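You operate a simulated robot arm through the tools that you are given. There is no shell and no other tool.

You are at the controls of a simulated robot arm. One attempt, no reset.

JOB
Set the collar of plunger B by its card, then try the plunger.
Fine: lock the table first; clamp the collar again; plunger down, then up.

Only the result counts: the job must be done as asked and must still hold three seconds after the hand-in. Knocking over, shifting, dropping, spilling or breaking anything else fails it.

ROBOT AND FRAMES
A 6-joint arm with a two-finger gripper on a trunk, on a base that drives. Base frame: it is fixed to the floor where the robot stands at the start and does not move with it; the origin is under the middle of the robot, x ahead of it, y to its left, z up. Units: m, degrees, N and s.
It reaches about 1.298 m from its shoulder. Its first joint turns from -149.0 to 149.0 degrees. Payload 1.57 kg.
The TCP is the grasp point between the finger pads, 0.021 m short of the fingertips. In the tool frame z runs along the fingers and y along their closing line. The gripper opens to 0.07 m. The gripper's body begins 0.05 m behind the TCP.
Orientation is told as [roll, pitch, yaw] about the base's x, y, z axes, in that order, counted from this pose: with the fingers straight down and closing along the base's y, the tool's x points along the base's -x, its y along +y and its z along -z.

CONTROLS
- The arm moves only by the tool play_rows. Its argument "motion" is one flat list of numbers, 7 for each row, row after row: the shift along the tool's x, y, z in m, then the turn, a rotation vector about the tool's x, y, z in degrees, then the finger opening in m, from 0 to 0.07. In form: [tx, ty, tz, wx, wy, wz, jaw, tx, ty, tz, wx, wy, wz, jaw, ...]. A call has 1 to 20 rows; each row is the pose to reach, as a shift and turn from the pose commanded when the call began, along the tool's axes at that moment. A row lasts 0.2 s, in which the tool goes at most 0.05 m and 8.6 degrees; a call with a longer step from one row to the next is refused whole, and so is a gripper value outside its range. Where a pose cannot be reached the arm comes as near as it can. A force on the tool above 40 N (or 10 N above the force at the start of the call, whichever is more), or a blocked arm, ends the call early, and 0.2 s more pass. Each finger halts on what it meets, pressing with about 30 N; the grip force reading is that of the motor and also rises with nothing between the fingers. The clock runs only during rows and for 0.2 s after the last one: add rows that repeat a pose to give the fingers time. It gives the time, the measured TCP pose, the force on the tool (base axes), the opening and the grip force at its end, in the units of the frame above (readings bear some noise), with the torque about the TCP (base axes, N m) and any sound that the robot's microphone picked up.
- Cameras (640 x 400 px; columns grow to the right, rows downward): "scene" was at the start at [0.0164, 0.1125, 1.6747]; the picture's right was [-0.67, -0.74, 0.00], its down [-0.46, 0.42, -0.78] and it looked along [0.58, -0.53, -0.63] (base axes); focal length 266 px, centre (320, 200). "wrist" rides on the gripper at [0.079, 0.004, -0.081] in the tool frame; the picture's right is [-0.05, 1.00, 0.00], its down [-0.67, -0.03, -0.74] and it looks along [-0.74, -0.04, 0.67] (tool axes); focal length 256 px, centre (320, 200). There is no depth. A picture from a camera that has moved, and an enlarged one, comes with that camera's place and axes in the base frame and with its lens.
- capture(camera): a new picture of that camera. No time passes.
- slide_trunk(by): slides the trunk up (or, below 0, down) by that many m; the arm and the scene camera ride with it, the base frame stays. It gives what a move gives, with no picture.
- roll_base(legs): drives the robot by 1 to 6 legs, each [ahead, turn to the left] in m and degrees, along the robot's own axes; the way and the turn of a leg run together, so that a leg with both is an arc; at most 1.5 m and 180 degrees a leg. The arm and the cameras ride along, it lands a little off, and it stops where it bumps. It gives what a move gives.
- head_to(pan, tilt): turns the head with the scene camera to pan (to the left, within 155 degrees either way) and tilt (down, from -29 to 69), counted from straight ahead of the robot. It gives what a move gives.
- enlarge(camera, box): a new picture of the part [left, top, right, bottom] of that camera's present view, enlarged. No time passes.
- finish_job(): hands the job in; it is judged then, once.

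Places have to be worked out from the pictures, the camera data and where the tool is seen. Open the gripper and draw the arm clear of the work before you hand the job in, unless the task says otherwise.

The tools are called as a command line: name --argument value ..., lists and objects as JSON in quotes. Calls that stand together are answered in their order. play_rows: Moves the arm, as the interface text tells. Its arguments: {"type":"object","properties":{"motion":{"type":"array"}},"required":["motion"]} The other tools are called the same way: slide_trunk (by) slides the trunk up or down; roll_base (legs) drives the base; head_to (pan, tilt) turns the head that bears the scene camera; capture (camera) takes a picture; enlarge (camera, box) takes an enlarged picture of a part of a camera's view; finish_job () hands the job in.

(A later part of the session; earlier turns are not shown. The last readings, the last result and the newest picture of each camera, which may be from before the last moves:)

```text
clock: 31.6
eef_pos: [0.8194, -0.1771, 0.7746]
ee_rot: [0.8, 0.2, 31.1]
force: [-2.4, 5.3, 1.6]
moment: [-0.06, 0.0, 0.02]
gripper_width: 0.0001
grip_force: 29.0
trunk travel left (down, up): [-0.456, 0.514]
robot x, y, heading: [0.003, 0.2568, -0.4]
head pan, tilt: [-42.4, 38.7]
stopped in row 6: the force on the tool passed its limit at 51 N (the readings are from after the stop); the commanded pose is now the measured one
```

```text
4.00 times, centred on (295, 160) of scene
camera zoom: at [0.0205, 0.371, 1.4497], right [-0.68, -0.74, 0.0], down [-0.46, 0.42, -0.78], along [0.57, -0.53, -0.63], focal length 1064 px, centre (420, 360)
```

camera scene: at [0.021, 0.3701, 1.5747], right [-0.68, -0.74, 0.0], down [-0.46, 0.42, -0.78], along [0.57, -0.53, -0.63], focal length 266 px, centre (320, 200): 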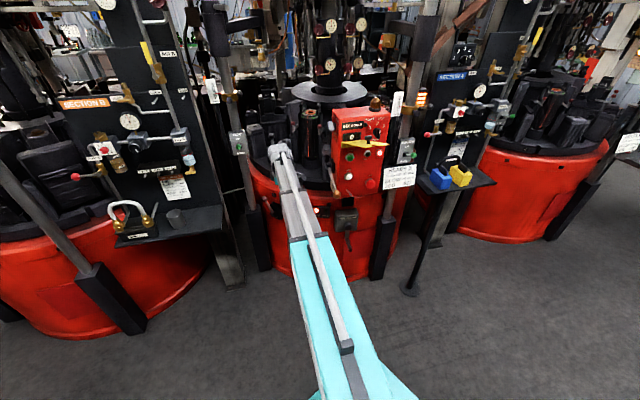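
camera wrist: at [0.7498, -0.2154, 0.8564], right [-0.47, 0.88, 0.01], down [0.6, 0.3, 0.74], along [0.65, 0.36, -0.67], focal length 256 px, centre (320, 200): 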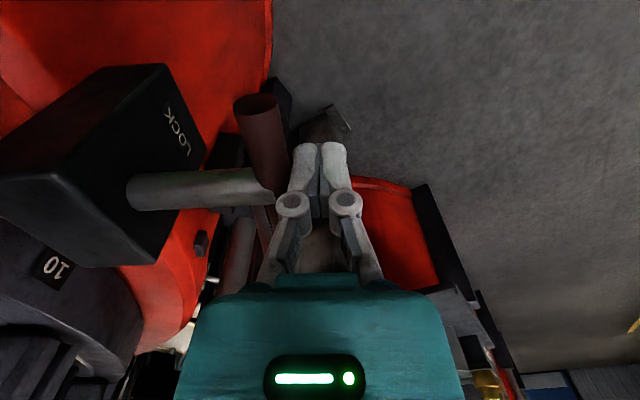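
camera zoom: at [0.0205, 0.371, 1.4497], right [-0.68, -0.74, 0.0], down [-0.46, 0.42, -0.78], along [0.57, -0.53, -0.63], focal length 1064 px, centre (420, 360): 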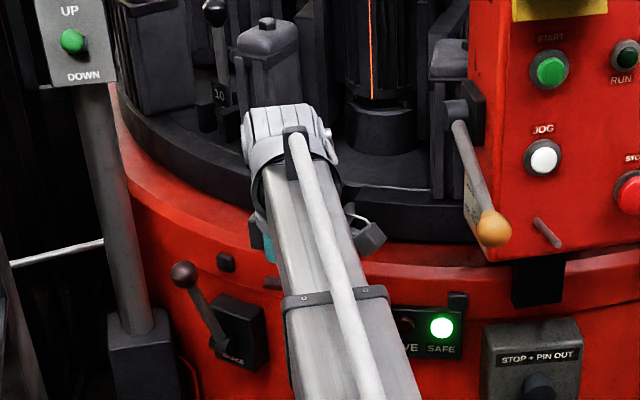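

SAFE is now lit green and the force jumped (51 N), so the bolt has gone in to its stop. I back the fingers off and check that it holds.

play_rows --motion '[0, 0.015, 0, 0, 0, 0, 0.0, 0, 0.03, 0, 0, 0, 0, 0.0, 0, 0.045, 0, 0, 0, 0, 0.0, 0, 0.065, 0, 0, 0, 0, 0.0, 0, 0.085, 0, 0, 0, 0, 0.0, 0, 0.085, 0, 0, 0, 0, 0.0]'

capture --camera "wrist"

enlarge --camera "scene" --box '[235, 110, 355, 210]'

```text
clock: 33.0
eef_pos: [0.7762, -0.1053, 0.7756]
ee_rot: [0.7, 0.3, 30.9]
force: [0.5, -0.7, -0.5]
moment: [-0.02, 0.04, -0.02]
gripper_width: 0.0002
grip_force: 28.2
trunk travel left (down, up): [-0.456, 0.514]
robot x, y, heading: [0.0077, 0.2603, -0.1]
head pan, tilt: [-42.4, 38.7]
```

```text
taken
camera wrist: at [0.7066, -0.1434, 0.8559], right [-0.47, 0.88, 0.01], down [0.6, 0.3, 0.74], along [0.65, 0.35, -0.67], focal length 256 px, centre (320, 200)
```

wrist: 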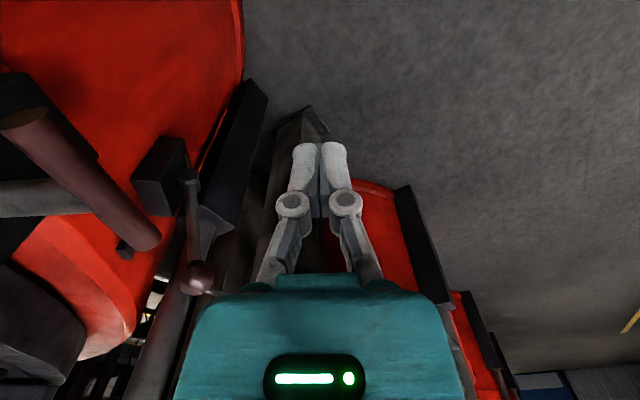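

```text
4.00 times, centred on (295, 160) of scene
camera zoom: at [0.0208, 0.3704, 1.4497], right [-0.68, -0.74, 0.0], down [-0.46, 0.42, -0.78], along [0.57, -0.53, -0.63], focal length 1064 px, centre (420, 360)
```

zoom: 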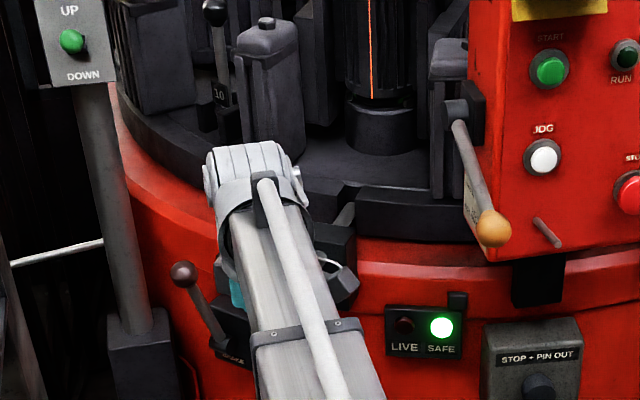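

The lock holds (SAFE lit). Now I raise the trunk a bit and retract the arm to the front of the robot before driving back.

slide_trunk --by 0.2

play_rows --motion '[0.002, 0.04, 0, 0, 0, 3.1, 0.0, 0.005, 0.08, 0, 0, 0, 6.2, 0.0, 0.007, 0.12, 0, 0, 0, 9.3, 0.0, 0.01, 0.16, 0, 0, 0, 12.4, 0.0, 0.012, 0.2, 0, 0, 0, 15.5, 0.0, 0.014, 0.24, 0, 0, 0, 18.6, 0.0, 0.017, 0.285, 0, 0, 0, 21.7, 0.0, 0.019, 0.33, 0, 0, 0, 24.8, 0.0, 0.021, 0.37, 0, 0, 0, 27.9, 0.0, 0.02, 0.4, 0, 0, 0, 31.0, 0.0, 0.02, 0.4, 0, 0, 0, 31.0, 0.0]'

```text
clock: 35.1
eef_pos: [0.7769, -0.1068, 0.9754]
ee_rot: [0.7, 0.3, 30.9]
force: [-0.3, -0.3, 0.5]
moment: [0.01, -0.01, 0.0]
gripper_width: 0.0
grip_force: 28.2
trunk travel left (down, up): [-0.656, 0.314]
robot x, y, heading: [0.0038, 0.2626, -0.4]
head pan, tilt: [-42.4, 38.7]
```

```text
clock: 37.5
eef_pos: [0.5528, 0.2273, 0.9757]
ee_rot: [0.5, 0.5, -0.1]
force: [0.0, -0.3, -1.0]
moment: [-0.01, 0.01, -0.03]
gripper_width: 0.0002
grip_force: 28.5
out of reach, approached as far as the arm can: row 8, 9, 10, 11
trunk travel left (down, up): [-0.656, 0.314]
robot x, y, heading: [0.0021, 0.2592, -0.3]
head pan, tilt: [-42.4, 38.7]
```

I verify the lock bolt and lamp from here before driving back.

enlarge --camera "scene" --box '[255, 150, 335, 210]'

enlarge --camera "scene" --box '[380, 60, 440, 110]'

roll_base --legs '[[0, 90], [-0.26, 0], [0, -90]]'

```text
6.67 times, centred on (295, 180) of scene
camera zoom: at [0.0207, 0.3706, 1.6496], right [-0.68, -0.74, 0.0], down [-0.46, 0.42, -0.78], along [0.57, -0.53, -0.63], focal length 1773 px, centre (487, 333)
```

zoom: 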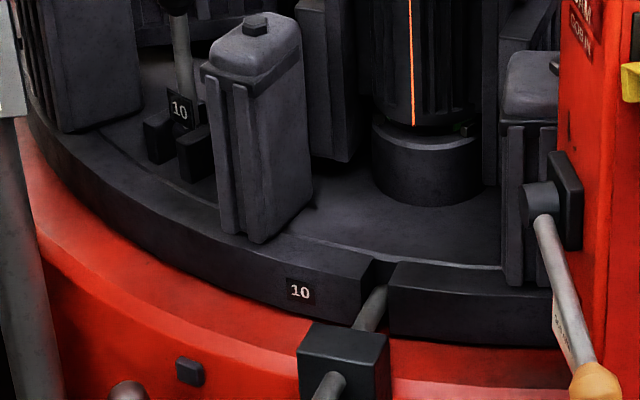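

```text
8.00 times, centred on (410, 85) of scene
camera zoom: at [0.0207, 0.3706, 1.6496], right [-0.68, -0.74, 0.0], down [-0.46, 0.42, -0.78], along [0.57, -0.53, -0.63], focal length 2128 px, centre (-400, 1120)
```

zoom: 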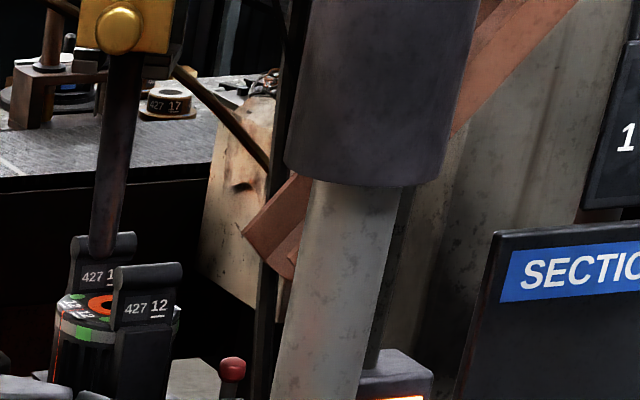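

```text
clock: 51.2
eef_pos: [0.5577, -0.0284, 0.9742]
ee_rot: [0.6, 0.4, -0.2]
force: [0.2, 0.4, 0.4]
moment: [0.01, -0.01, -0.01]
gripper_width: 0.0001
grip_force: 28.7
trunk travel left (down, up): [-0.656, 0.314]
robot x, y, heading: [0.007, 0.004, -0.3]
head pan, tilt: [-42.4, 38.7]
```

The bolt sits in the rim gap. The base is back at about (0.007,0.004). Now I test turning the tool in free space so the fingers point horizontally along (0.87,-0.5) with the closing line vertical, which suits levers that swing up and down.

play_rows --motion '[-0.0078, 0.0017, 0, -2.91, -5.04, 5.04, 0.07, -0.0156, 0.0033, 0, -5.82, -10.08, 10.08, 0.07, -0.0233, 0.005, 0, -8.73, -15.12, 15.12, 0.07, -0.0311, 0.0067, 0, -11.64, -20.16, 20.16, 0.07, -0.0389, 0.0083, 0, -14.56, -25.19, 25.19, 0.07, -0.0467, 0.01, 0, -17.47, -30.23, 30.23, 0.07, -0.0544, 0.0117, 0, -20.38, -35.27, 35.27, 0.07, -0.0622, 0.0133, 0, -23.29, -40.31, 40.31, 0.07, -0.07, 0.015, 0, -26.2, -45.35, 45.35, 0.07, -0.0778, 0.0167, 0, -29.11, -50.39, 50.39, 0.07, -0.0856, 0.0183, 0, -32.02, -55.43, 55.43, 0.07, -0.0933, 0.02, 0, -34.93, -60.47, 60.47, 0.07, -0.1011, 0.0217, 0, -37.84, -65.51, 65.51, 0.07, -0.1089, 0.0233, 0, -40.76, -70.54, 70.54, 0.07, -0.1167, 0.025, 0, -43.67, -75.58, 75.58, 0.07, -0.1244, 0.0267, 0, -46.58, -80.62, 80.62, 0.07, -0.1322, 0.0283, 0, -49.49, -85.66, 85.66, 0.07, -0.14, 0.03, 0, -52.4, -90.7, 90.7, 0.07, -0.14, 0.03, 0, -52.4, -90.7, 90.7, 0.07]'

capture --camera "scene"

capture --camera "wrist"

```text
clock: 55.2
eef_pos: [0.7003, -0.0081, 1.1486]
ee_rot: [86.1, -2.6, -119.5]
force: [0.0, 0.8, 0.3]
moment: [-0.02, -0.02, -0.02]
gripper_width: 0.0699
grip_force: 0.1
out of reach, approached as far as the arm can: row 2, 3, 4, 5, 6, 7, 8, 9, 10, 11, 12, 13, 14, 15, 16, 17, 18, 19
trunk travel left (down, up): [-0.656, 0.314]
robot x, y, heading: [0.0078, 0.0084, -0.1]
head pan, tilt: [-42.4, 38.7]
```

```text
taken
camera scene: at [0.0248, 0.1172, 1.6497], right [-0.68, -0.73, 0.0], down [-0.46, 0.42, -0.78], along [0.57, -0.53, -0.63], focal length 266 px, centre (320, 200)
```

scene: 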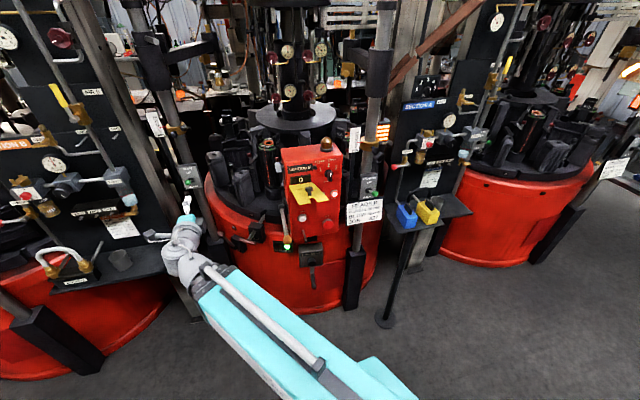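

```text
taken
camera wrist: at [0.6695, 0.1011, 1.1539], right [0.06, -0.04, 1.0], down [-0.98, -0.21, 0.05], along [0.21, -0.98, -0.05], focal length 256 px, centre (320, 200)
```

wrist: 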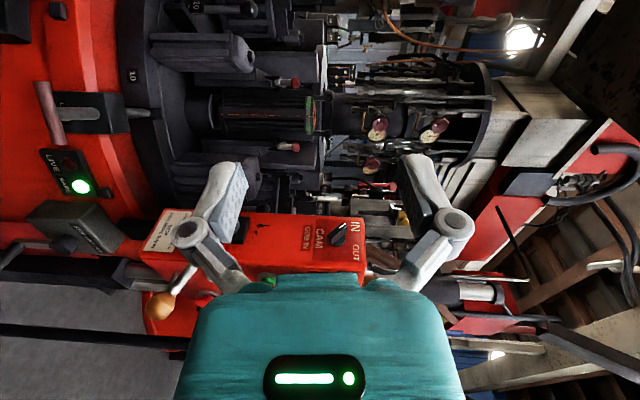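

The horizontal tool pose works (TCP rises to z≈1.15). Before moving to the post I check how the arm itself is laid out, by looking down at it with the head camera.

head_to --pan -45 --tilt 68

capture --camera "scene"

```text
clock: 56.1
eef_pos: [0.7005, -0.009, 1.1484]
ee_rot: [85.9, -2.5, -119.5]
force: [0.1, 1.0, 0.2]
moment: [-0.01, -0.02, 0.01]
gripper_width: 0.0701
grip_force: 0.0
trunk travel left (down, up): [-0.656, 0.314]
robot x, y, heading: [0.0068, 0.0074, -0.2]
head pan, tilt: [-45.0, 68.0]
```

```text
taken
camera scene: at [0.0018, 0.135, 1.6124], right [-0.71, -0.7, 0.0], down [-0.65, 0.66, -0.38], along [0.26, -0.27, -0.93], focal length 266 px, centre (320, 200)
```

scene: 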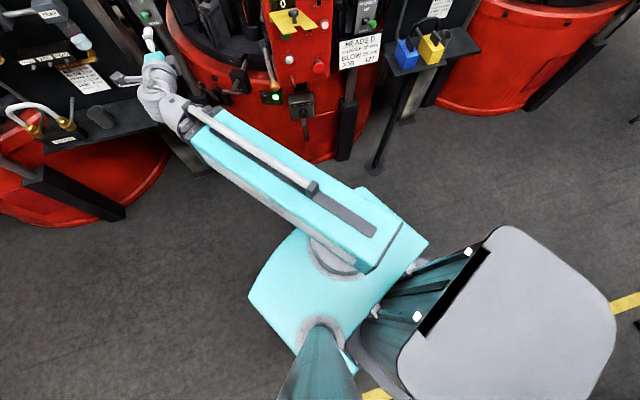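

The arm is a straight extending arm that swings about the robot's middle, so height comes from the trunk. The yellow lock-out flap sticks out to about x 0.42 at z≈1.20, so I raise the trunk 0.2 m to swing above it.

slide_trunk --by 0.2

head_to --pan -42.4 --tilt 45

capture --camera "scene"

```text
clock: 58.3
eef_pos: [0.7002, -0.0085, 1.3483]
ee_rot: [86.0, -2.5, -119.5]
force: [0.4, 0.1, -0.3]
moment: [0.02, 0.01, 0.01]
gripper_width: 0.0701
grip_force: 0.0
trunk travel left (down, up): [-0.856, 0.114]
robot x, y, heading: [0.0056, 0.0051, -0.3]
head pan, tilt: [-45.0, 68.0]
```

```text
clock: 59.1
eef_pos: [0.7013, -0.0079, 1.3486]
ee_rot: [85.9, -2.5, -119.5]
force: [-1.7, -0.5, 0.1]
moment: [-0.02, 0.01, -0.02]
gripper_width: 0.07
grip_force: 0.1
trunk travel left (down, up): [-0.856, 0.114]
robot x, y, heading: [0.0098, 0.0043, -0.2]
head pan, tilt: [-42.4, 45.0]
```

```text
taken
camera scene: at [0.0215, 0.1204, 1.8404], right [-0.68, -0.73, 0.0], down [-0.52, 0.48, -0.71], along [0.52, -0.48, -0.71], focal length 266 px, centre (320, 200)
```

scene: 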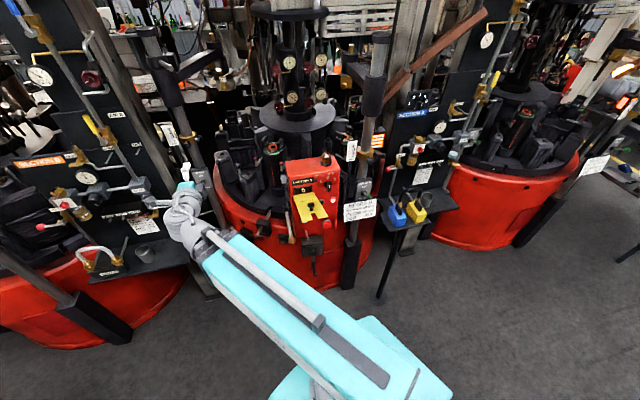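

I swing the arm above the flap to a spot in front of the plunger post, at TCP about (0.42,-0.60,1.36), correcting the small tilt of the tool on the way.

play_rows --motion '[-0.0403, 0.0008, 0.0156, -1, 0, 0.6, 0.07, -0.0807, 0.0017, 0.0312, -2, 0, 1.2, 0.07, -0.121, 0.0025, 0.0468, -3, 0, 1.9, 0.07, -0.1613, 0.0034, 0.0624, -4, 0, 2.5, 0.07, -0.2016, 0.0042, 0.078, -4, 0, 2.5, 0.07, -0.242, 0.005, 0.0936, -4, 0, 2.5, 0.07, -0.2823, 0.0059, 0.1092, -4, 0, 2.5, 0.07, -0.3226, 0.0067, 0.1248, -4, 0, 2.5, 0.07, -0.3639, 0.0042, 0.1153, -4, 0, 2.5, 0.07, -0.4053, 0.0018, 0.1058, -4, 0, 2.5, 0.07, -0.4466, -0.0007, 0.0963, -4, 0, 2.5, 0.07, -0.488, -0.0032, 0.0868, -4, 0, 2.5, 0.07, -0.5293, -0.0056, 0.0773, -4, 0, 2.5, 0.07, -0.5706, -0.0081, 0.0678, -4, 0, 2.5, 0.07, -0.612, -0.0105, 0.0583, -4, 0, 2.5, 0.07, -0.6533, -0.013, 0.0488, -4, 0, 2.5, 0.07, -0.6533, -0.013, 0.0488, -4, 0, 2.5, 0.07]'

capture --camera "wrist"

capture --camera "scene"

```text
clock: 62.8
eef_pos: [0.4282, -0.6, 1.3731]
ee_rot: [93.6, -2.9, -120.2]
force: [-0.6, 0.3, -0.3]
moment: [-0.01, 0.01, 0.02]
gripper_width: 0.0699
grip_force: 0.0
out of reach, approached as far as the arm can: row 1, 2, 3, 4, 5, 6, 7, 8, 9, 10, 11, 12, 13, 14, 15, 16, 17
trunk travel left (down, up): [-0.856, 0.114]
robot x, y, heading: [0.009, 0.0057, -0.1]
head pan, tilt: [-42.4, 45.0]
```

```text
taken
camera wrist: at [0.3962, -0.4889, 1.3675], right [-0.06, 0.03, 1.0], down [-0.98, -0.21, -0.05], along [0.2, -0.98, 0.04], focal length 256 px, centre (320, 200)
```

wrist: 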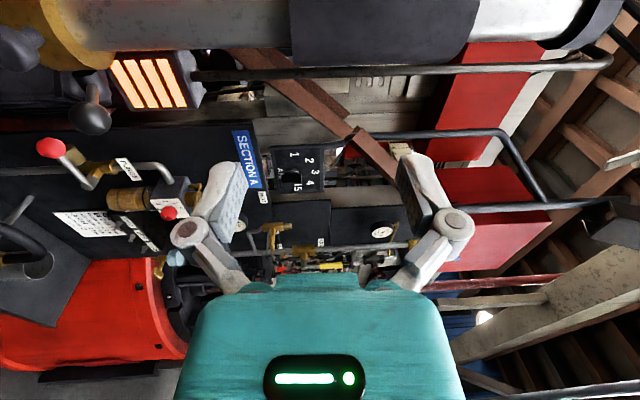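

```text
taken
camera scene: at [0.0214, 0.1204, 1.8405], right [-0.68, -0.73, 0.0], down [-0.52, 0.48, -0.71], along [0.52, -0.48, -0.71], focal length 266 px, centre (320, 200)
```

scene: 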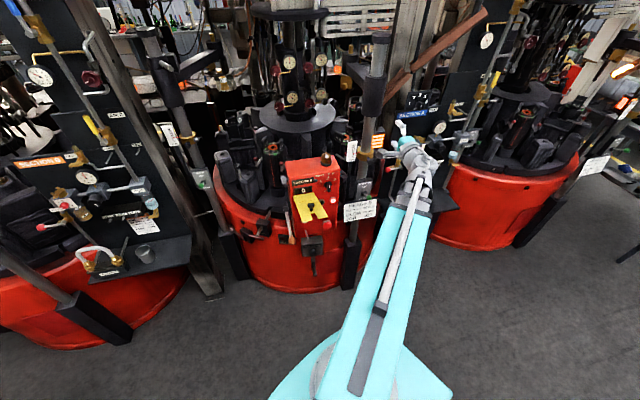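

The wrist camera's rays agree with the ball at (0.51,-0.676,1.20). The tool is tilted about 3.6° now; I make a small corrective turn to see how the wrist responds.

play_rows --motion '[0, 0, 0, 1.8, 0, 1.5, 0.07, 0, 0, 0, 3.6, 0, 2.9, 0.07, 0, 0, 0, 3.6, 0, 2.9, 0.07]'

```text
clock: 63.5
eef_pos: [0.4267, -0.5993, 1.3726]
ee_rot: [93.6, -2.9, -120.3]
force: [0.4, -0.5, 0.6]
moment: [-0.03, 0.02, -0.03]
gripper_width: 0.0698
grip_force: 0.1
out of reach, approached as far as the arm can: row 2, 3
trunk travel left (down, up): [-0.856, 0.114]
robot x, y, heading: [0.0071, 0.0024, -0.1]
head pan, tilt: [-42.4, 45.0]
```

The wrist can't bend exactly sideways at this angle (a joint limit leaves a few degrees of tilt), but if the tool points along the arm's own direction (~-52°) it can be level. I turn the tool to that azimuth in place.

play_rows --motion '[0, -0.003, 0, 1.0, -5.4, 0.5, 0.07, 0, -0.006, 0, 2.0, -10.9, 1.1, 0.07, 0, -0.009, 0, 3.1, -16.3, 1.6, 0.07, 0, -0.011, 0, 4.1, -21.7, 2.1, 0.07, 0, -0.011, 0, 4.1, -21.7, 2.1, 0.07]'

capture --camera "wrist"

```text
clock: 64.8
eef_pos: [0.4238, -0.602, 1.369]
ee_rot: [92.6, -0.3, -144.1]
force: [0.2, -0.5, 0.3]
moment: [-0.01, 0.02, 0.02]
gripper_width: 0.07
grip_force: 0.1
out of reach, approached as far as the arm can: row 3, 4, 5
trunk travel left (down, up): [-0.856, 0.114]
robot x, y, heading: [0.0062, 0.0031, -0.4]
head pan, tilt: [-42.4, 45.0]
```

```text
taken
camera wrist: at [0.4396, -0.489, 1.3692], right [-0.07, 0.01, 1.0], down [-0.98, 0.21, -0.07], along [-0.21, -0.98, -0.01], focal length 256 px, centre (320, 200)
```

wrist: 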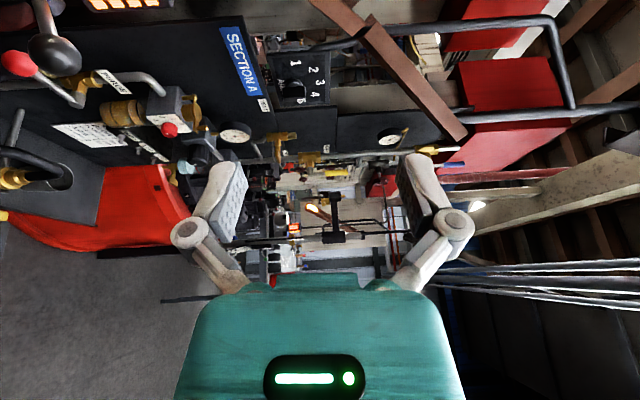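

The tool is now nearly level, pointing along about -54°, 11 cm short of the ball lever. I lower the trunk so the TCP is at z≈1.20 and look at the collar lever from close by.

slide_trunk --by -0.169

capture --camera "wrist"

enlarge --camera "scene" --box '[330, 110, 410, 170]'

```text
clock: 66.7
eef_pos: [0.4225, -0.6014, 1.2003]
ee_rot: [92.6, -0.4, -144.0]
force: [-0.4, 0.6, -0.5]
moment: [-0.05, -0.02, 0.01]
gripper_width: 0.07
grip_force: 0.0
trunk travel left (down, up): [-0.687, 0.283]
robot x, y, heading: [0.0077, 0.0055, -0.2]
head pan, tilt: [-42.4, 45.0]
```

```text
taken
camera wrist: at [0.4395, -0.4889, 1.2003], right [-0.07, 0.01, 1.0], down [-0.98, 0.21, -0.07], along [-0.21, -0.98, -0.01], focal length 256 px, centre (320, 200)
```

wrist: 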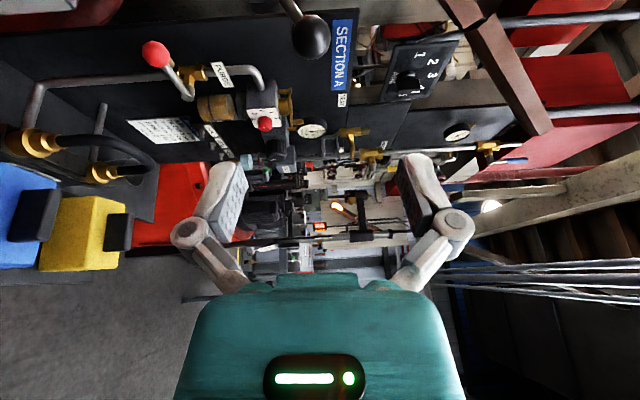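

```text
6.67 times, centred on (370, 140) of scene
camera zoom: at [0.0214, 0.1203, 1.6715], right [-0.68, -0.73, 0.0], down [-0.52, 0.48, -0.71], along [0.52, -0.48, -0.71], focal length 1773 px, centre (-13, 600)
```

zoom: 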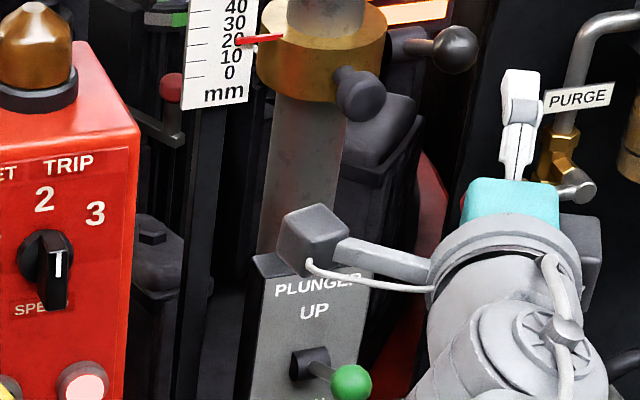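

I zoom in on the collar, pointer, and ball lever in the scene view.

enlarge --camera "scene" --box '[344, 106, 392, 136]'

enlarge --camera "wrist" --box '[250, 0, 370, 80]'

enlarge --camera "scene" --box '[150, 100, 210, 150]'

```text
13.33 times, centred on (368, 121) of scene
camera zoom: at [0.0214, 0.1203, 1.6715], right [-0.68, -0.73, 0.0], down [-0.52, 0.48, -0.71], along [0.52, -0.48, -0.71], focal length 3546 px, centre (-320, 1253)
```

zoom: 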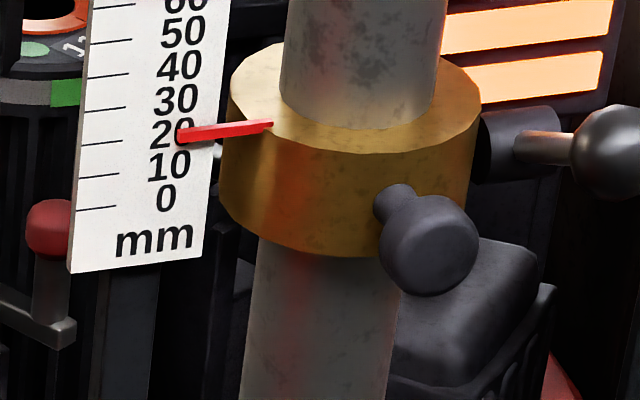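

```text
5.00 times, centred on (310, 40) of wrist
camera zoom: at [0.4395, -0.4889, 1.2003], right [-0.07, 0.01, 1.0], down [-0.98, 0.21, -0.07], along [-0.21, -0.98, -0.01], focal length 1280 px, centre (370, 1000)
```

zoom: 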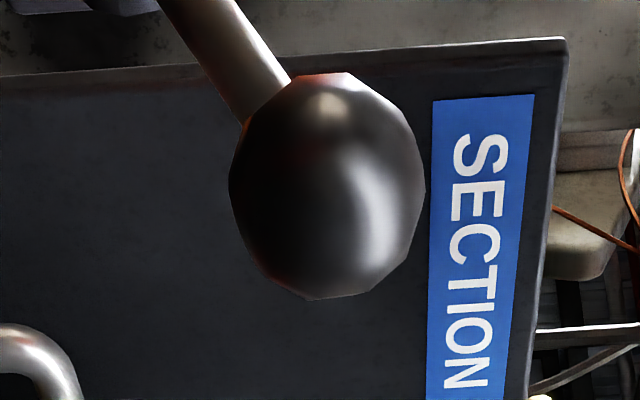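

```text
8.00 times, centred on (180, 125) of scene
camera zoom: at [0.0214, 0.1203, 1.6715], right [-0.68, -0.73, 0.0], down [-0.52, 0.48, -0.71], along [0.52, -0.48, -0.71], focal length 2128 px, centre (1440, 800)
```

zoom: 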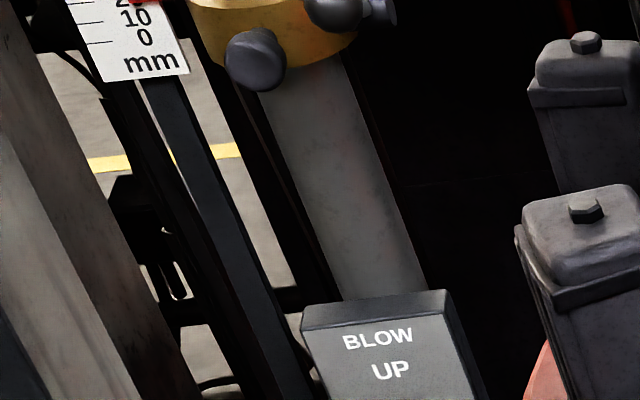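

The pointer reads 20 mm (tick spacing ≈ 33.7 px per 10 mm in this zoom). The ball lever: ball ⌀≈25 mm at (0.509,-0.675,1.200), stem rising ~25° from its boss. I line up laterally and move partly in with the fingers above and below the ball.

play_rows --motion '[0.009, 0, 0.005, 0, 0, 0, 0.06, 0.018, 0, 0.01, 0, 0, 0, 0.055, 0.0264, 0, 0.02, 0, 0, 0, 0.05, 0.0264, 0, 0.035, 0, 0, 0, 0.05, 0.0264, 0, 0.05, 0, 0, 0, 0.05, 0.0264, 0, 0.065, 0, 0, 0, 0.05, 0.0264, 0, 0.065, 0, 0, 0, 0.05]'

capture --camera "wrist"

enlarge --camera "scene" --box '[340, 100, 420, 160]'

```text
clock: 68.3
eef_pos: [0.4835, -0.638, 1.2007]
ee_rot: [92.7, -0.4, -144.0]
force: [0.6, 0.6, -0.5]
moment: [0.0, -0.01, 0.01]
gripper_width: 0.0498
grip_force: 0.0
trunk travel left (down, up): [-0.687, 0.283]
robot x, y, heading: [0.0062, 0.0074, -0.4]
head pan, tilt: [-42.4, 45.0]
```

```text
taken
camera wrist: at [0.4993, -0.5252, 1.2003], right [-0.07, 0.01, 1.0], down [-0.98, 0.21, -0.07], along [-0.21, -0.98, 0.0], focal length 256 px, centre (320, 200)
```

wrist: 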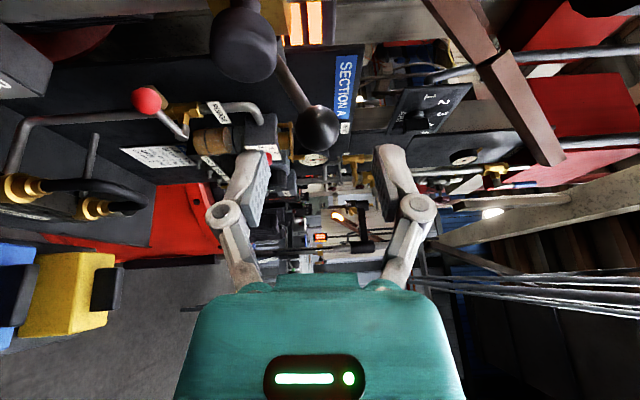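

```text
6.67 times, centred on (380, 130) of scene
camera zoom: at [0.0215, 0.1202, 1.6715], right [-0.68, -0.73, 0.0], down [-0.52, 0.48, -0.71], along [0.52, -0.48, -0.71], focal length 1773 px, centre (-80, 667)
```

zoom: 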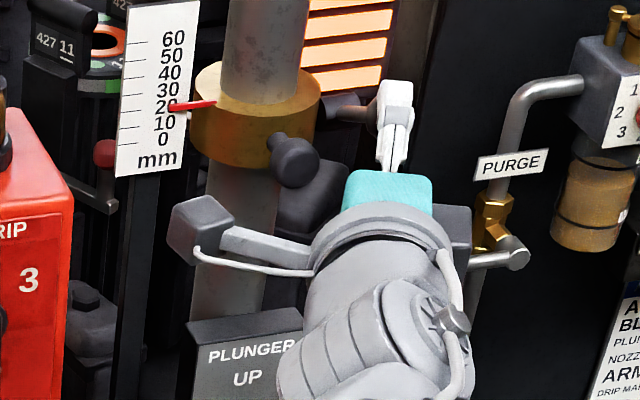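

The ball sits centred between the fingers, ~4.5 cm ahead. I advance 3.6 cm so the ball is between the finger pads.

play_rows --motion '[0, 0, 0.012, 0, 0, 0, 0.05, 0, 0, 0.024, 0, 0, 0, 0.05, -0.001, 0, 0.036, 0, 0, 0, 0.05, -0.001, 0, 0.036, 0, 0, 0, 0.045]'

capture --camera "wrist"

enlarge --camera "scene" --box '[340, 100, 420, 160]'

```text
clock: 69.3
eef_pos: [0.5035, -0.6697, 1.2005]
ee_rot: [92.8, -0.3, -144.0]
force: [0.6, -0.5, 0.0]
moment: [0.01, -0.01, 0.02]
gripper_width: 0.0453
grip_force: 0.1
out of reach, approached as far as the arm can: row 1, 2, 3, 4
trunk travel left (down, up): [-0.687, 0.283]
robot x, y, heading: [0.008, 0.0073, -0.5]
head pan, tilt: [-42.4, 45.0]
```

```text
taken
camera wrist: at [0.5193, -0.5558, 1.2005], right [-0.07, 0.01, 1.0], down [-0.98, 0.21, -0.07], along [-0.21, -0.98, 0.0], focal length 256 px, centre (320, 200)
```

wrist: 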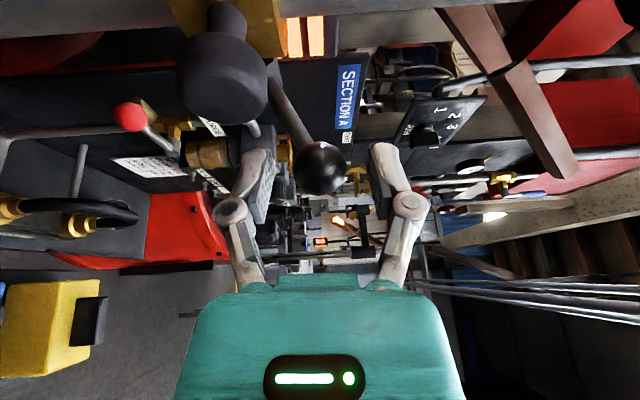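

```text
6.67 times, centred on (380, 130) of scene
camera zoom: at [0.0214, 0.1202, 1.6715], right [-0.68, -0.73, 0.0], down [-0.52, 0.48, -0.71], along [0.52, -0.48, -0.71], focal length 1773 px, centre (-80, 667)
```

zoom: 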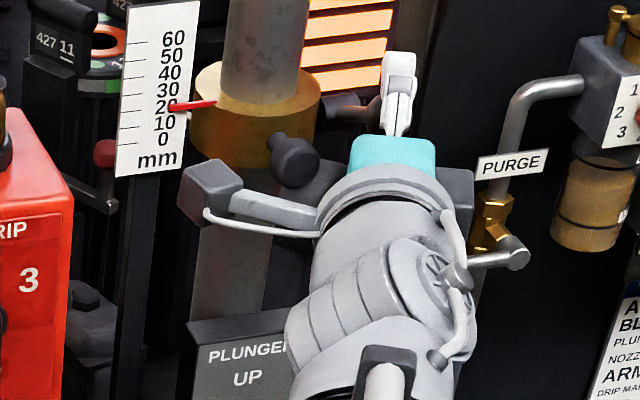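

The ball is between the pads with clearance. I slide the trunk down 2 cm so the upper finger bears on the ball, and read the force.

slide_trunk --by -0.02

capture --camera "wrist"

enlarge --camera "scene" --box '[344, 100, 392, 136]'

```text
clock: 69.9
eef_pos: [0.5023, -0.6688, 1.1819]
ee_rot: [92.7, -0.3, -144.0]
force: [-0.5, 0.2, 2.2]
moment: [-0.02, -0.02, 0.01]
gripper_width: 0.0465
grip_force: 1.1
trunk travel left (down, up): [-0.667, 0.303]
robot x, y, heading: [0.0102, 0.0017, -0.4]
head pan, tilt: [-42.4, 45.0]
```

```text
taken
camera wrist: at [0.5192, -0.5555, 1.1806], right [-0.07, 0.01, 1.0], down [-0.98, 0.21, -0.07], along [-0.21, -0.98, 0.0], focal length 256 px, centre (320, 200)
```

wrist: 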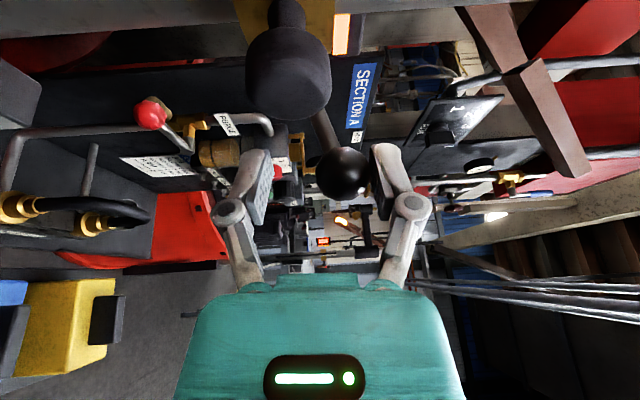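

```text
11.11 times, centred on (368, 118) of scene
camera zoom: at [0.0212, 0.1205, 1.6514], right [-0.68, -0.73, 0.0], down [-0.52, 0.48, -0.71], along [0.52, -0.48, -0.71], focal length 2955 px, centre (-213, 1111)
```

zoom: 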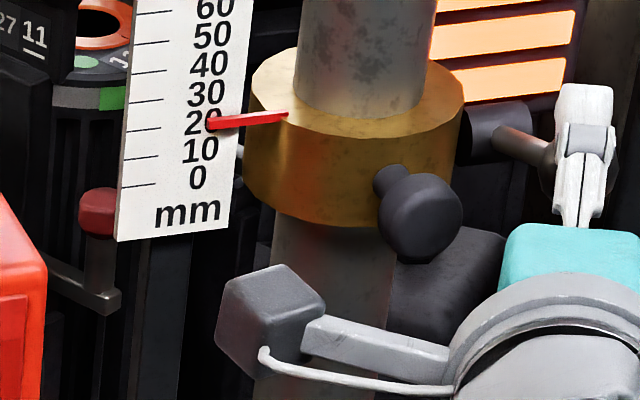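

The ball has followed down about 8 mm with little force, so the lever swings downward. I continue down another 2 cm.

slide_trunk --by -0.02

capture --camera "wrist"

enlarge --camera "scene" --box '[344, 90, 392, 126]'

```text
clock: 70.6
eef_pos: [0.5032, -0.6693, 1.1606]
ee_rot: [92.7, -0.2, -143.9]
force: [-0.4, -0.2, -2.0]
moment: [0.02, 0.01, 0.07]
gripper_width: 0.0464
grip_force: 0.8
trunk travel left (down, up): [-0.647, 0.323]
robot x, y, heading: [0.0051, 0.0058, -0.2]
head pan, tilt: [-42.4, 45.0]
```

```text
taken
camera wrist: at [0.5194, -0.556, 1.1602], right [-0.07, 0.01, 1.0], down [-0.98, 0.21, -0.07], along [-0.21, -0.98, 0.0], focal length 256 px, centre (320, 200)
```

wrist: 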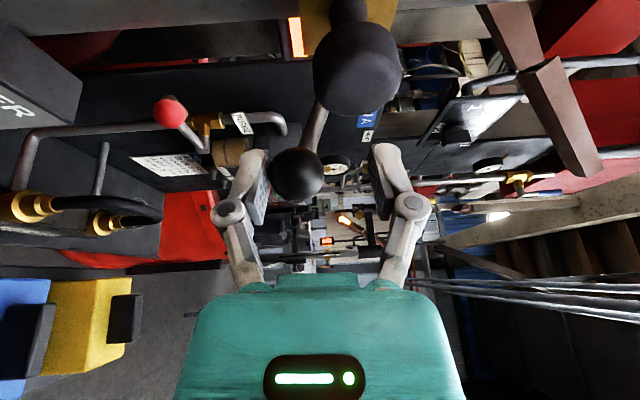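

```text
11.11 times, centred on (368, 108) of scene
camera zoom: at [0.0215, 0.1201, 1.6314], right [-0.68, -0.73, 0.0], down [-0.52, 0.48, -0.71], along [0.52, -0.48, -0.71], focal length 2955 px, centre (-213, 1222)
```

zoom: 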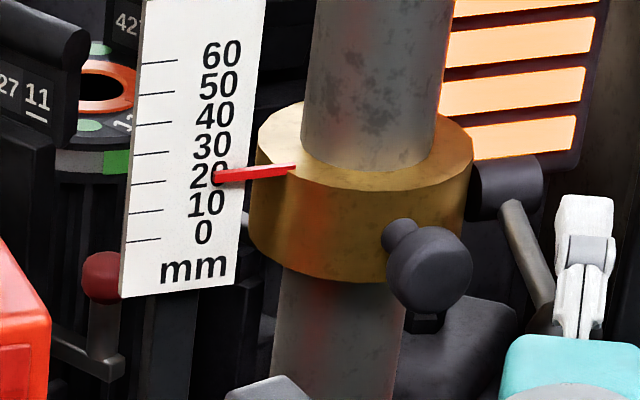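

The lever snapped over centre and now rests on the lower finger (ball z≈1.150). The collar pointer still reads 20. I continue down 2 cm to let the lever reach its lower stop.

slide_trunk --by -0.02

capture --camera "wrist"

enlarge --camera "scene" --box '[344, 80, 392, 116]'

```text
clock: 71.3
eef_pos: [0.5031, -0.6686, 1.141]
ee_rot: [92.8, -0.4, -144.0]
force: [1.1, -0.6, -0.3]
moment: [0.01, 0.01, -0.02]
gripper_width: 0.0447
grip_force: 0.1
trunk travel left (down, up): [-0.627, 0.343]
robot x, y, heading: [0.0103, 0.0052, -0.3]
head pan, tilt: [-42.4, 45.0]
```

```text
taken
camera wrist: at [0.5192, -0.5557, 1.1405], right [-0.07, 0.01, 1.0], down [-0.98, 0.21, -0.07], along [-0.21, -0.98, 0.0], focal length 256 px, centre (320, 200)
```

wrist: 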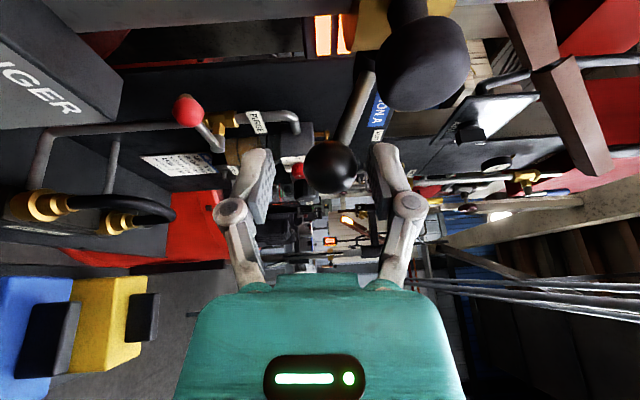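

```text
11.11 times, centred on (368, 98) of scene
camera zoom: at [0.0213, 0.1203, 1.6114], right [-0.68, -0.73, 0.0], down [-0.52, 0.48, -0.71], along [0.52, -0.48, -0.71], focal length 2955 px, centre (-213, 1333)
```

zoom: 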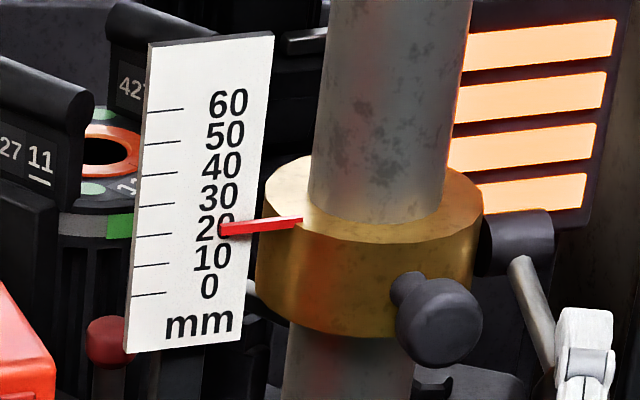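

The lever is at its lower stop (ball z≈1.147) and the pointer still reads 20. I back out 9 cm and shift 4.9 cm sideways to line up with the collar knob at (0.544,-0.642,1.17).

play_rows --motion '[0, 0, -0.015, 0, 0, 0, 0.045, 0, 0, -0.03, 0, 0, 0, 0.045, 0, 0, -0.05, 0, 0, 0, 0.05, 0, 0, -0.07, 0, 0, 0, 0.05, 0, 0, -0.09, 0, 0, 0, 0.055, 0.016, 0, -0.09, 0, 0, 0, 0.055, 0.033, 0, -0.09, 0, 0, 0, 0.055, 0.049, 0, -0.09, 0, 0, 0, 0.055, 0.049, 0, -0.09, 0, 0, 0, 0.055]'

slide_trunk --by 0.03

capture --camera "wrist"

enlarge --camera "scene" --box '[320, 80, 420, 160]'

```text
clock: 73.3
eef_pos: [0.4896, -0.5668, 1.1405]
ee_rot: [92.6, -0.4, -144.0]
force: [0.0, -0.1, 0.5]
moment: [-0.01, -0.03, -0.02]
gripper_width: 0.055
grip_force: 0.1
out of reach, approached as far as the arm can: row 4, 5, 6, 7, 8, 9
trunk travel left (down, up): [-0.627, 0.343]
robot x, y, heading: [0.0062, 0.0067, -0.3]
head pan, tilt: [-42.4, 45.0]
```

```text
clock: 74.0
eef_pos: [0.4897, -0.5679, 1.1716]
ee_rot: [92.7, -0.2, -143.9]
force: [0.1, 0.0, 0.7]
moment: [-0.01, 0.0, -0.02]
gripper_width: 0.0551
grip_force: 0.0
trunk travel left (down, up): [-0.657, 0.313]
robot x, y, heading: [0.0111, 0.0053, -0.4]
head pan, tilt: [-42.4, 45.0]
```

```text
taken
camera wrist: at [0.5058, -0.4539, 1.1703], right [-0.07, 0.01, 1.0], down [-0.98, 0.21, -0.07], along [-0.21, -0.98, -0.01], focal length 256 px, centre (320, 200)
```

wrist: 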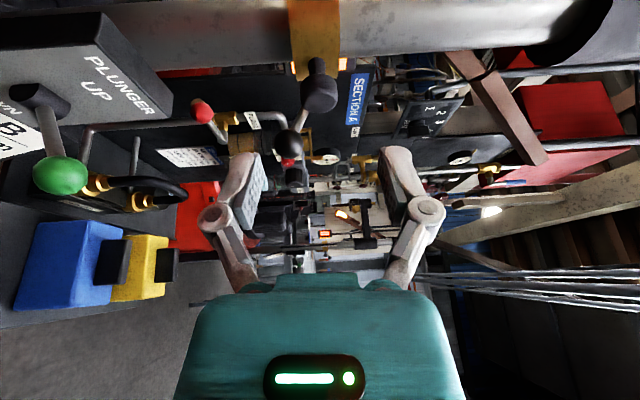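

```text
5.00 times, centred on (370, 120) of scene
camera zoom: at [0.0215, 0.1203, 1.6415], right [-0.68, -0.73, 0.0], down [-0.52, 0.48, -0.71], along [0.52, -0.48, -0.71], focal length 1330 px, centre (70, 600)
```

zoom: 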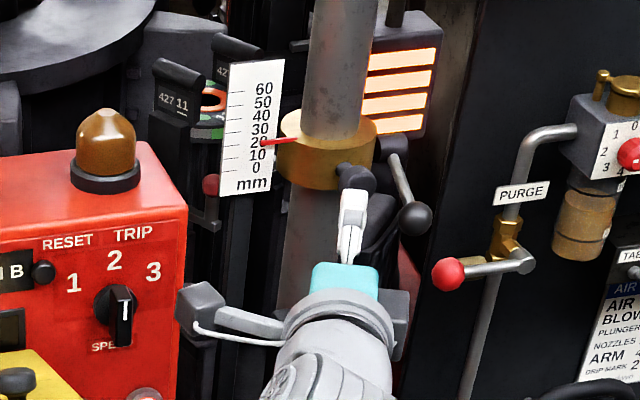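

The camera block would pass only ~3 cm from the console's corner on this approach, so I instead swing the tool to azimuth -30° (along the knob's own axis) and line up 9 cm in front of the knob.

play_rows --motion '[-0.009, 0, 0.002, 0, 6, 0, 0.055, -0.018, 0, 0.005, 0, 12, 0, 0.055, -0.027, 0, 0.007, 0, 18, 0, 0.055, -0.0363, 0, 0.0096, 0, 24, 0, 0.055, -0.0363, 0, 0.0096, 0, 24, 0, 0.055]'

capture --camera "wrist"

enlarge --camera "scene" --box '[320, 80, 420, 160]'

```text
clock: 75.2
eef_pos: [0.4669, -0.5936, 1.1723]
ee_rot: [93.5, -2.0, -120.3]
force: [-0.6, 0.7, 1.7]
moment: [0.01, 0.0, -0.01]
gripper_width: 0.055
grip_force: 0.1
out of reach, approached as far as the arm can: row 1, 2, 4, 5
trunk travel left (down, up): [-0.657, 0.313]
robot x, y, heading: [0.0086, 0.0036, -0.2]
head pan, tilt: [-42.4, 45.0]
```

```text
taken
camera wrist: at [0.4372, -0.4849, 1.1694], right [-0.06, 0.02, 1.0], down [-0.98, -0.2, -0.06], along [0.2, -0.98, 0.03], focal length 256 px, centre (320, 200)
```

wrist: 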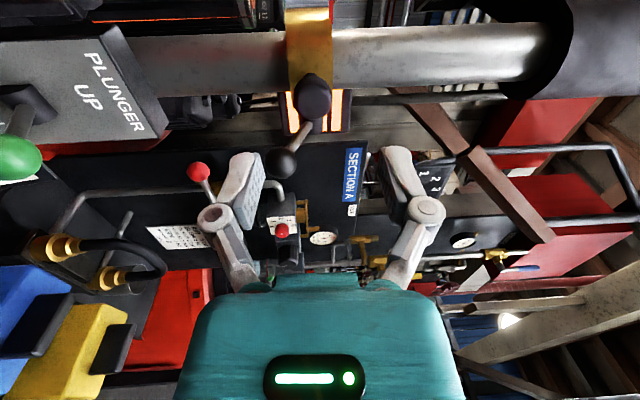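

```text
5.00 times, centred on (370, 120) of scene
camera zoom: at [0.0213, 0.1202, 1.6415], right [-0.68, -0.73, 0.0], down [-0.52, 0.48, -0.71], along [0.52, -0.48, -0.71], focal length 1330 px, centre (70, 600)
```

zoom: 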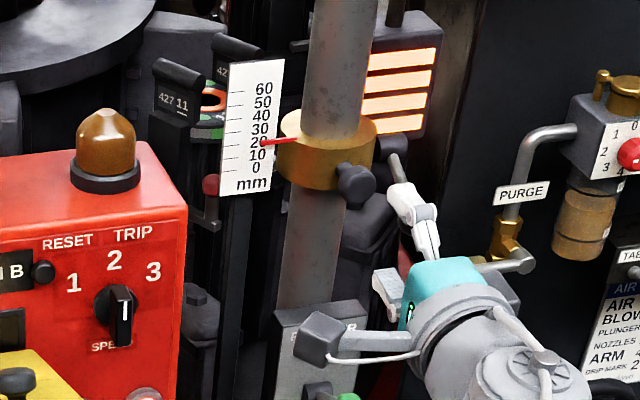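

The knob is 8.9 cm ahead, 4 mm to the right. I advance 8.1 cm so the finger pads straddle the knob head above and below, leaving the tips clear of the collar.

play_rows --motion '[-0.0036, 0, 0.012, 0, 0, 0, 0.055, -0.0036, 0, 0.027, 0, 0, 0, 0.055, -0.0036, 0, 0.042, 0, 0, 0, 0.055, -0.0036, 0, 0.057, 0, 0, 0, 0.055, -0.0036, 0, 0.07, 0, 0, 0, 0.055, -0.0036, 0, 0.081, 0, 0, 0, 0.055, -0.0036, 0, 0.081, 0, 0, 0, 0.055]'

capture --camera "wrist"

enlarge --camera "scene" --box '[320, 80, 420, 160]'

```text
clock: 76.8
eef_pos: [0.5376, -0.6379, 1.1731]
ee_rot: [93.2, -1.9, -120.3]
force: [0.1, 0.0, -0.3]
moment: [0.0, -0.03, 0.0]
gripper_width: 0.0551
grip_force: 0.0
out of reach, approached as far as the arm can: row 2, 3, 4, 5, 6, 7
trunk travel left (down, up): [-0.657, 0.313]
robot x, y, heading: [0.005, 0.0053, -0.4]
head pan, tilt: [-42.4, 45.0]
```

```text
taken
camera wrist: at [0.5073, -0.527, 1.1692], right [-0.06, 0.01, 1.0], down [-0.98, -0.2, -0.06], along [0.2, -0.98, 0.02], focal length 256 px, centre (320, 200)
```

wrist: 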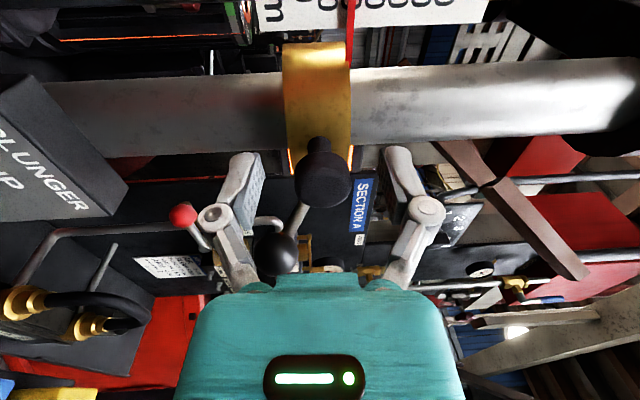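

```text
5.00 times, centred on (370, 120) of scene
camera zoom: at [0.0215, 0.1203, 1.6415], right [-0.68, -0.73, 0.0], down [-0.52, 0.48, -0.71], along [0.52, -0.48, -0.71], focal length 1330 px, centre (70, 600)
```

zoom: 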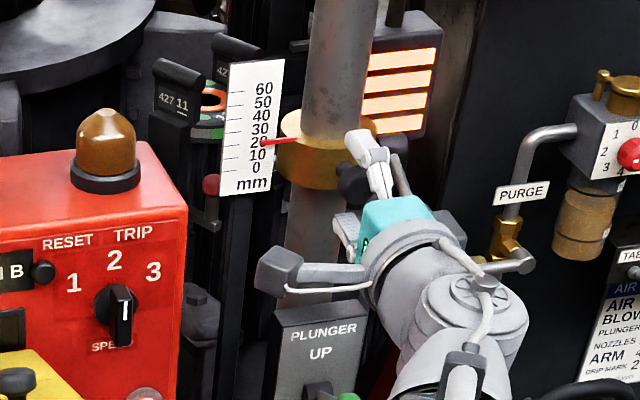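

The fingers straddle the knob, centred. I close the grip on it.

play_rows --motion '[0, 0, 0, 0, 0, 0, 0.04, 0, 0, 0, 0, 0, 0, 0.03, 0, 0, 0, 0, 0, 0, 0.02, 0, 0, 0, 0, 0, 0, 0.02]'

enlarge --camera "wrist" --box '[220, 0, 420, 140]'

enlarge --camera "scene" --box '[340, 92, 388, 128]'

```text
clock: 77.8
eef_pos: [0.5379, -0.6359, 1.1723]
ee_rot: [93.3, -2.0, -120.2]
force: [-1.1, 0.6, -0.3]
moment: [-0.09, -0.06, 0.06]
gripper_width: 0.0248
grip_force: 31.9
trunk travel left (down, up): [-0.657, 0.313]
robot x, y, heading: [0.0063, 0.0065, -0.4]
head pan, tilt: [-42.4, 45.0]
```

```text
2.86 times, centred on (320, 70) of wrist
camera zoom: at [0.507, -0.5268, 1.1692], right [-0.06, 0.01, 1.0], down [-0.98, -0.2, -0.06], along [0.2, -0.98, 0.02], focal length 731 px, centre (320, 571)
```

zoom: 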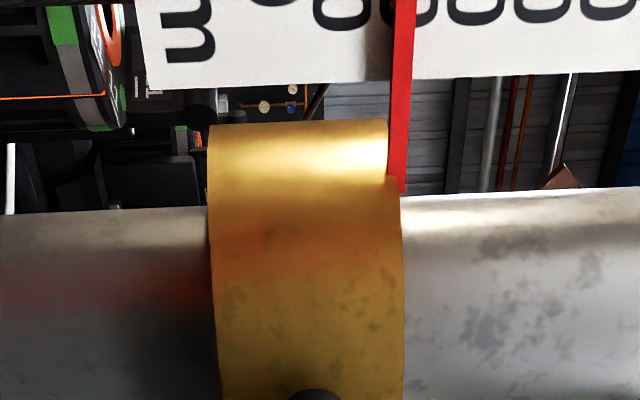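

```text
11.11 times, centred on (364, 110) of scene
camera zoom: at [0.0213, 0.1204, 1.6415], right [-0.68, -0.73, 0.0], down [-0.52, 0.48, -0.71], along [0.52, -0.48, -0.71], focal length 2955 px, centre (-169, 1200)
```

zoom: 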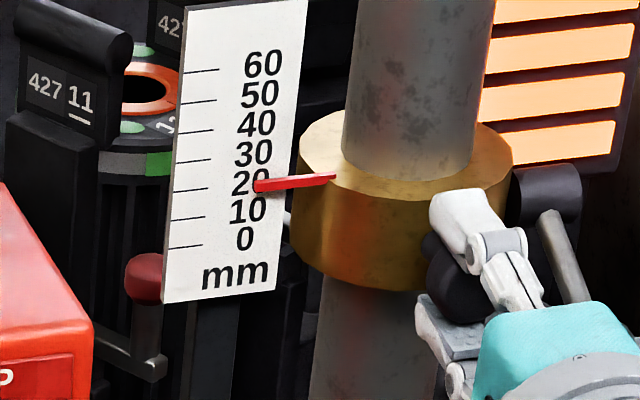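

Grip is on the knob (25 mm, 32 N). Before lifting, I take a precise zoom of the pointer and scale for reference.

enlarge --camera "scene" --box '[350, 98, 374, 113]'

slide_trunk --by 0.005

enlarge --camera "scene" --box '[350, 98, 374, 113]'

```text
16.00 times, centred on (362, 106) of scene
camera zoom: at [0.0213, 0.1204, 1.6415], right [-0.68, -0.73, 0.0], down [-0.52, 0.48, -0.71], along [0.52, -0.48, -0.71], focal length 4256 px, centre (-352, 1712)
```

zoom: 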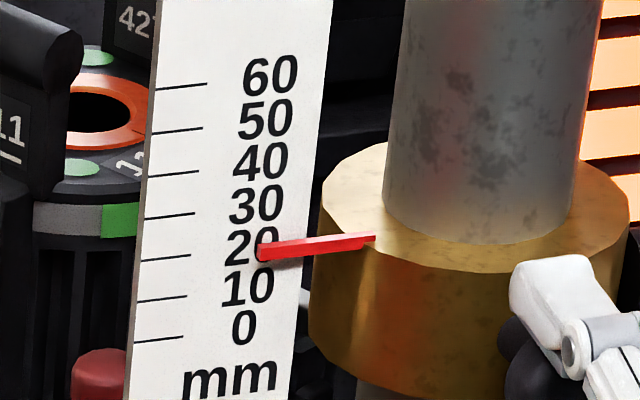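

```text
clock: 78.4
eef_pos: [0.538, -0.6364, 1.1785]
ee_rot: [93.3, -2.0, -120.2]
force: [-4.2, 4.9, -7.9]
moment: [-0.05, 0.13, -0.07]
gripper_width: 0.0249
grip_force: 31.6
trunk travel left (down, up): [-0.662, 0.308]
robot x, y, heading: [0.006, 0.005, -0.5]
head pan, tilt: [-42.4, 45.0]
```

```text
16.00 times, centred on (362, 106) of scene
camera zoom: at [0.0214, 0.1202, 1.6465], right [-0.68, -0.73, 0.0], down [-0.52, 0.48, -0.71], along [0.52, -0.48, -0.71], focal length 4256 px, centre (-352, 1712)
```

zoom: 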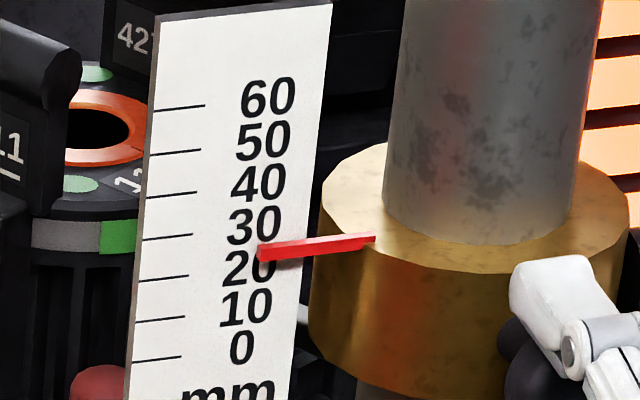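

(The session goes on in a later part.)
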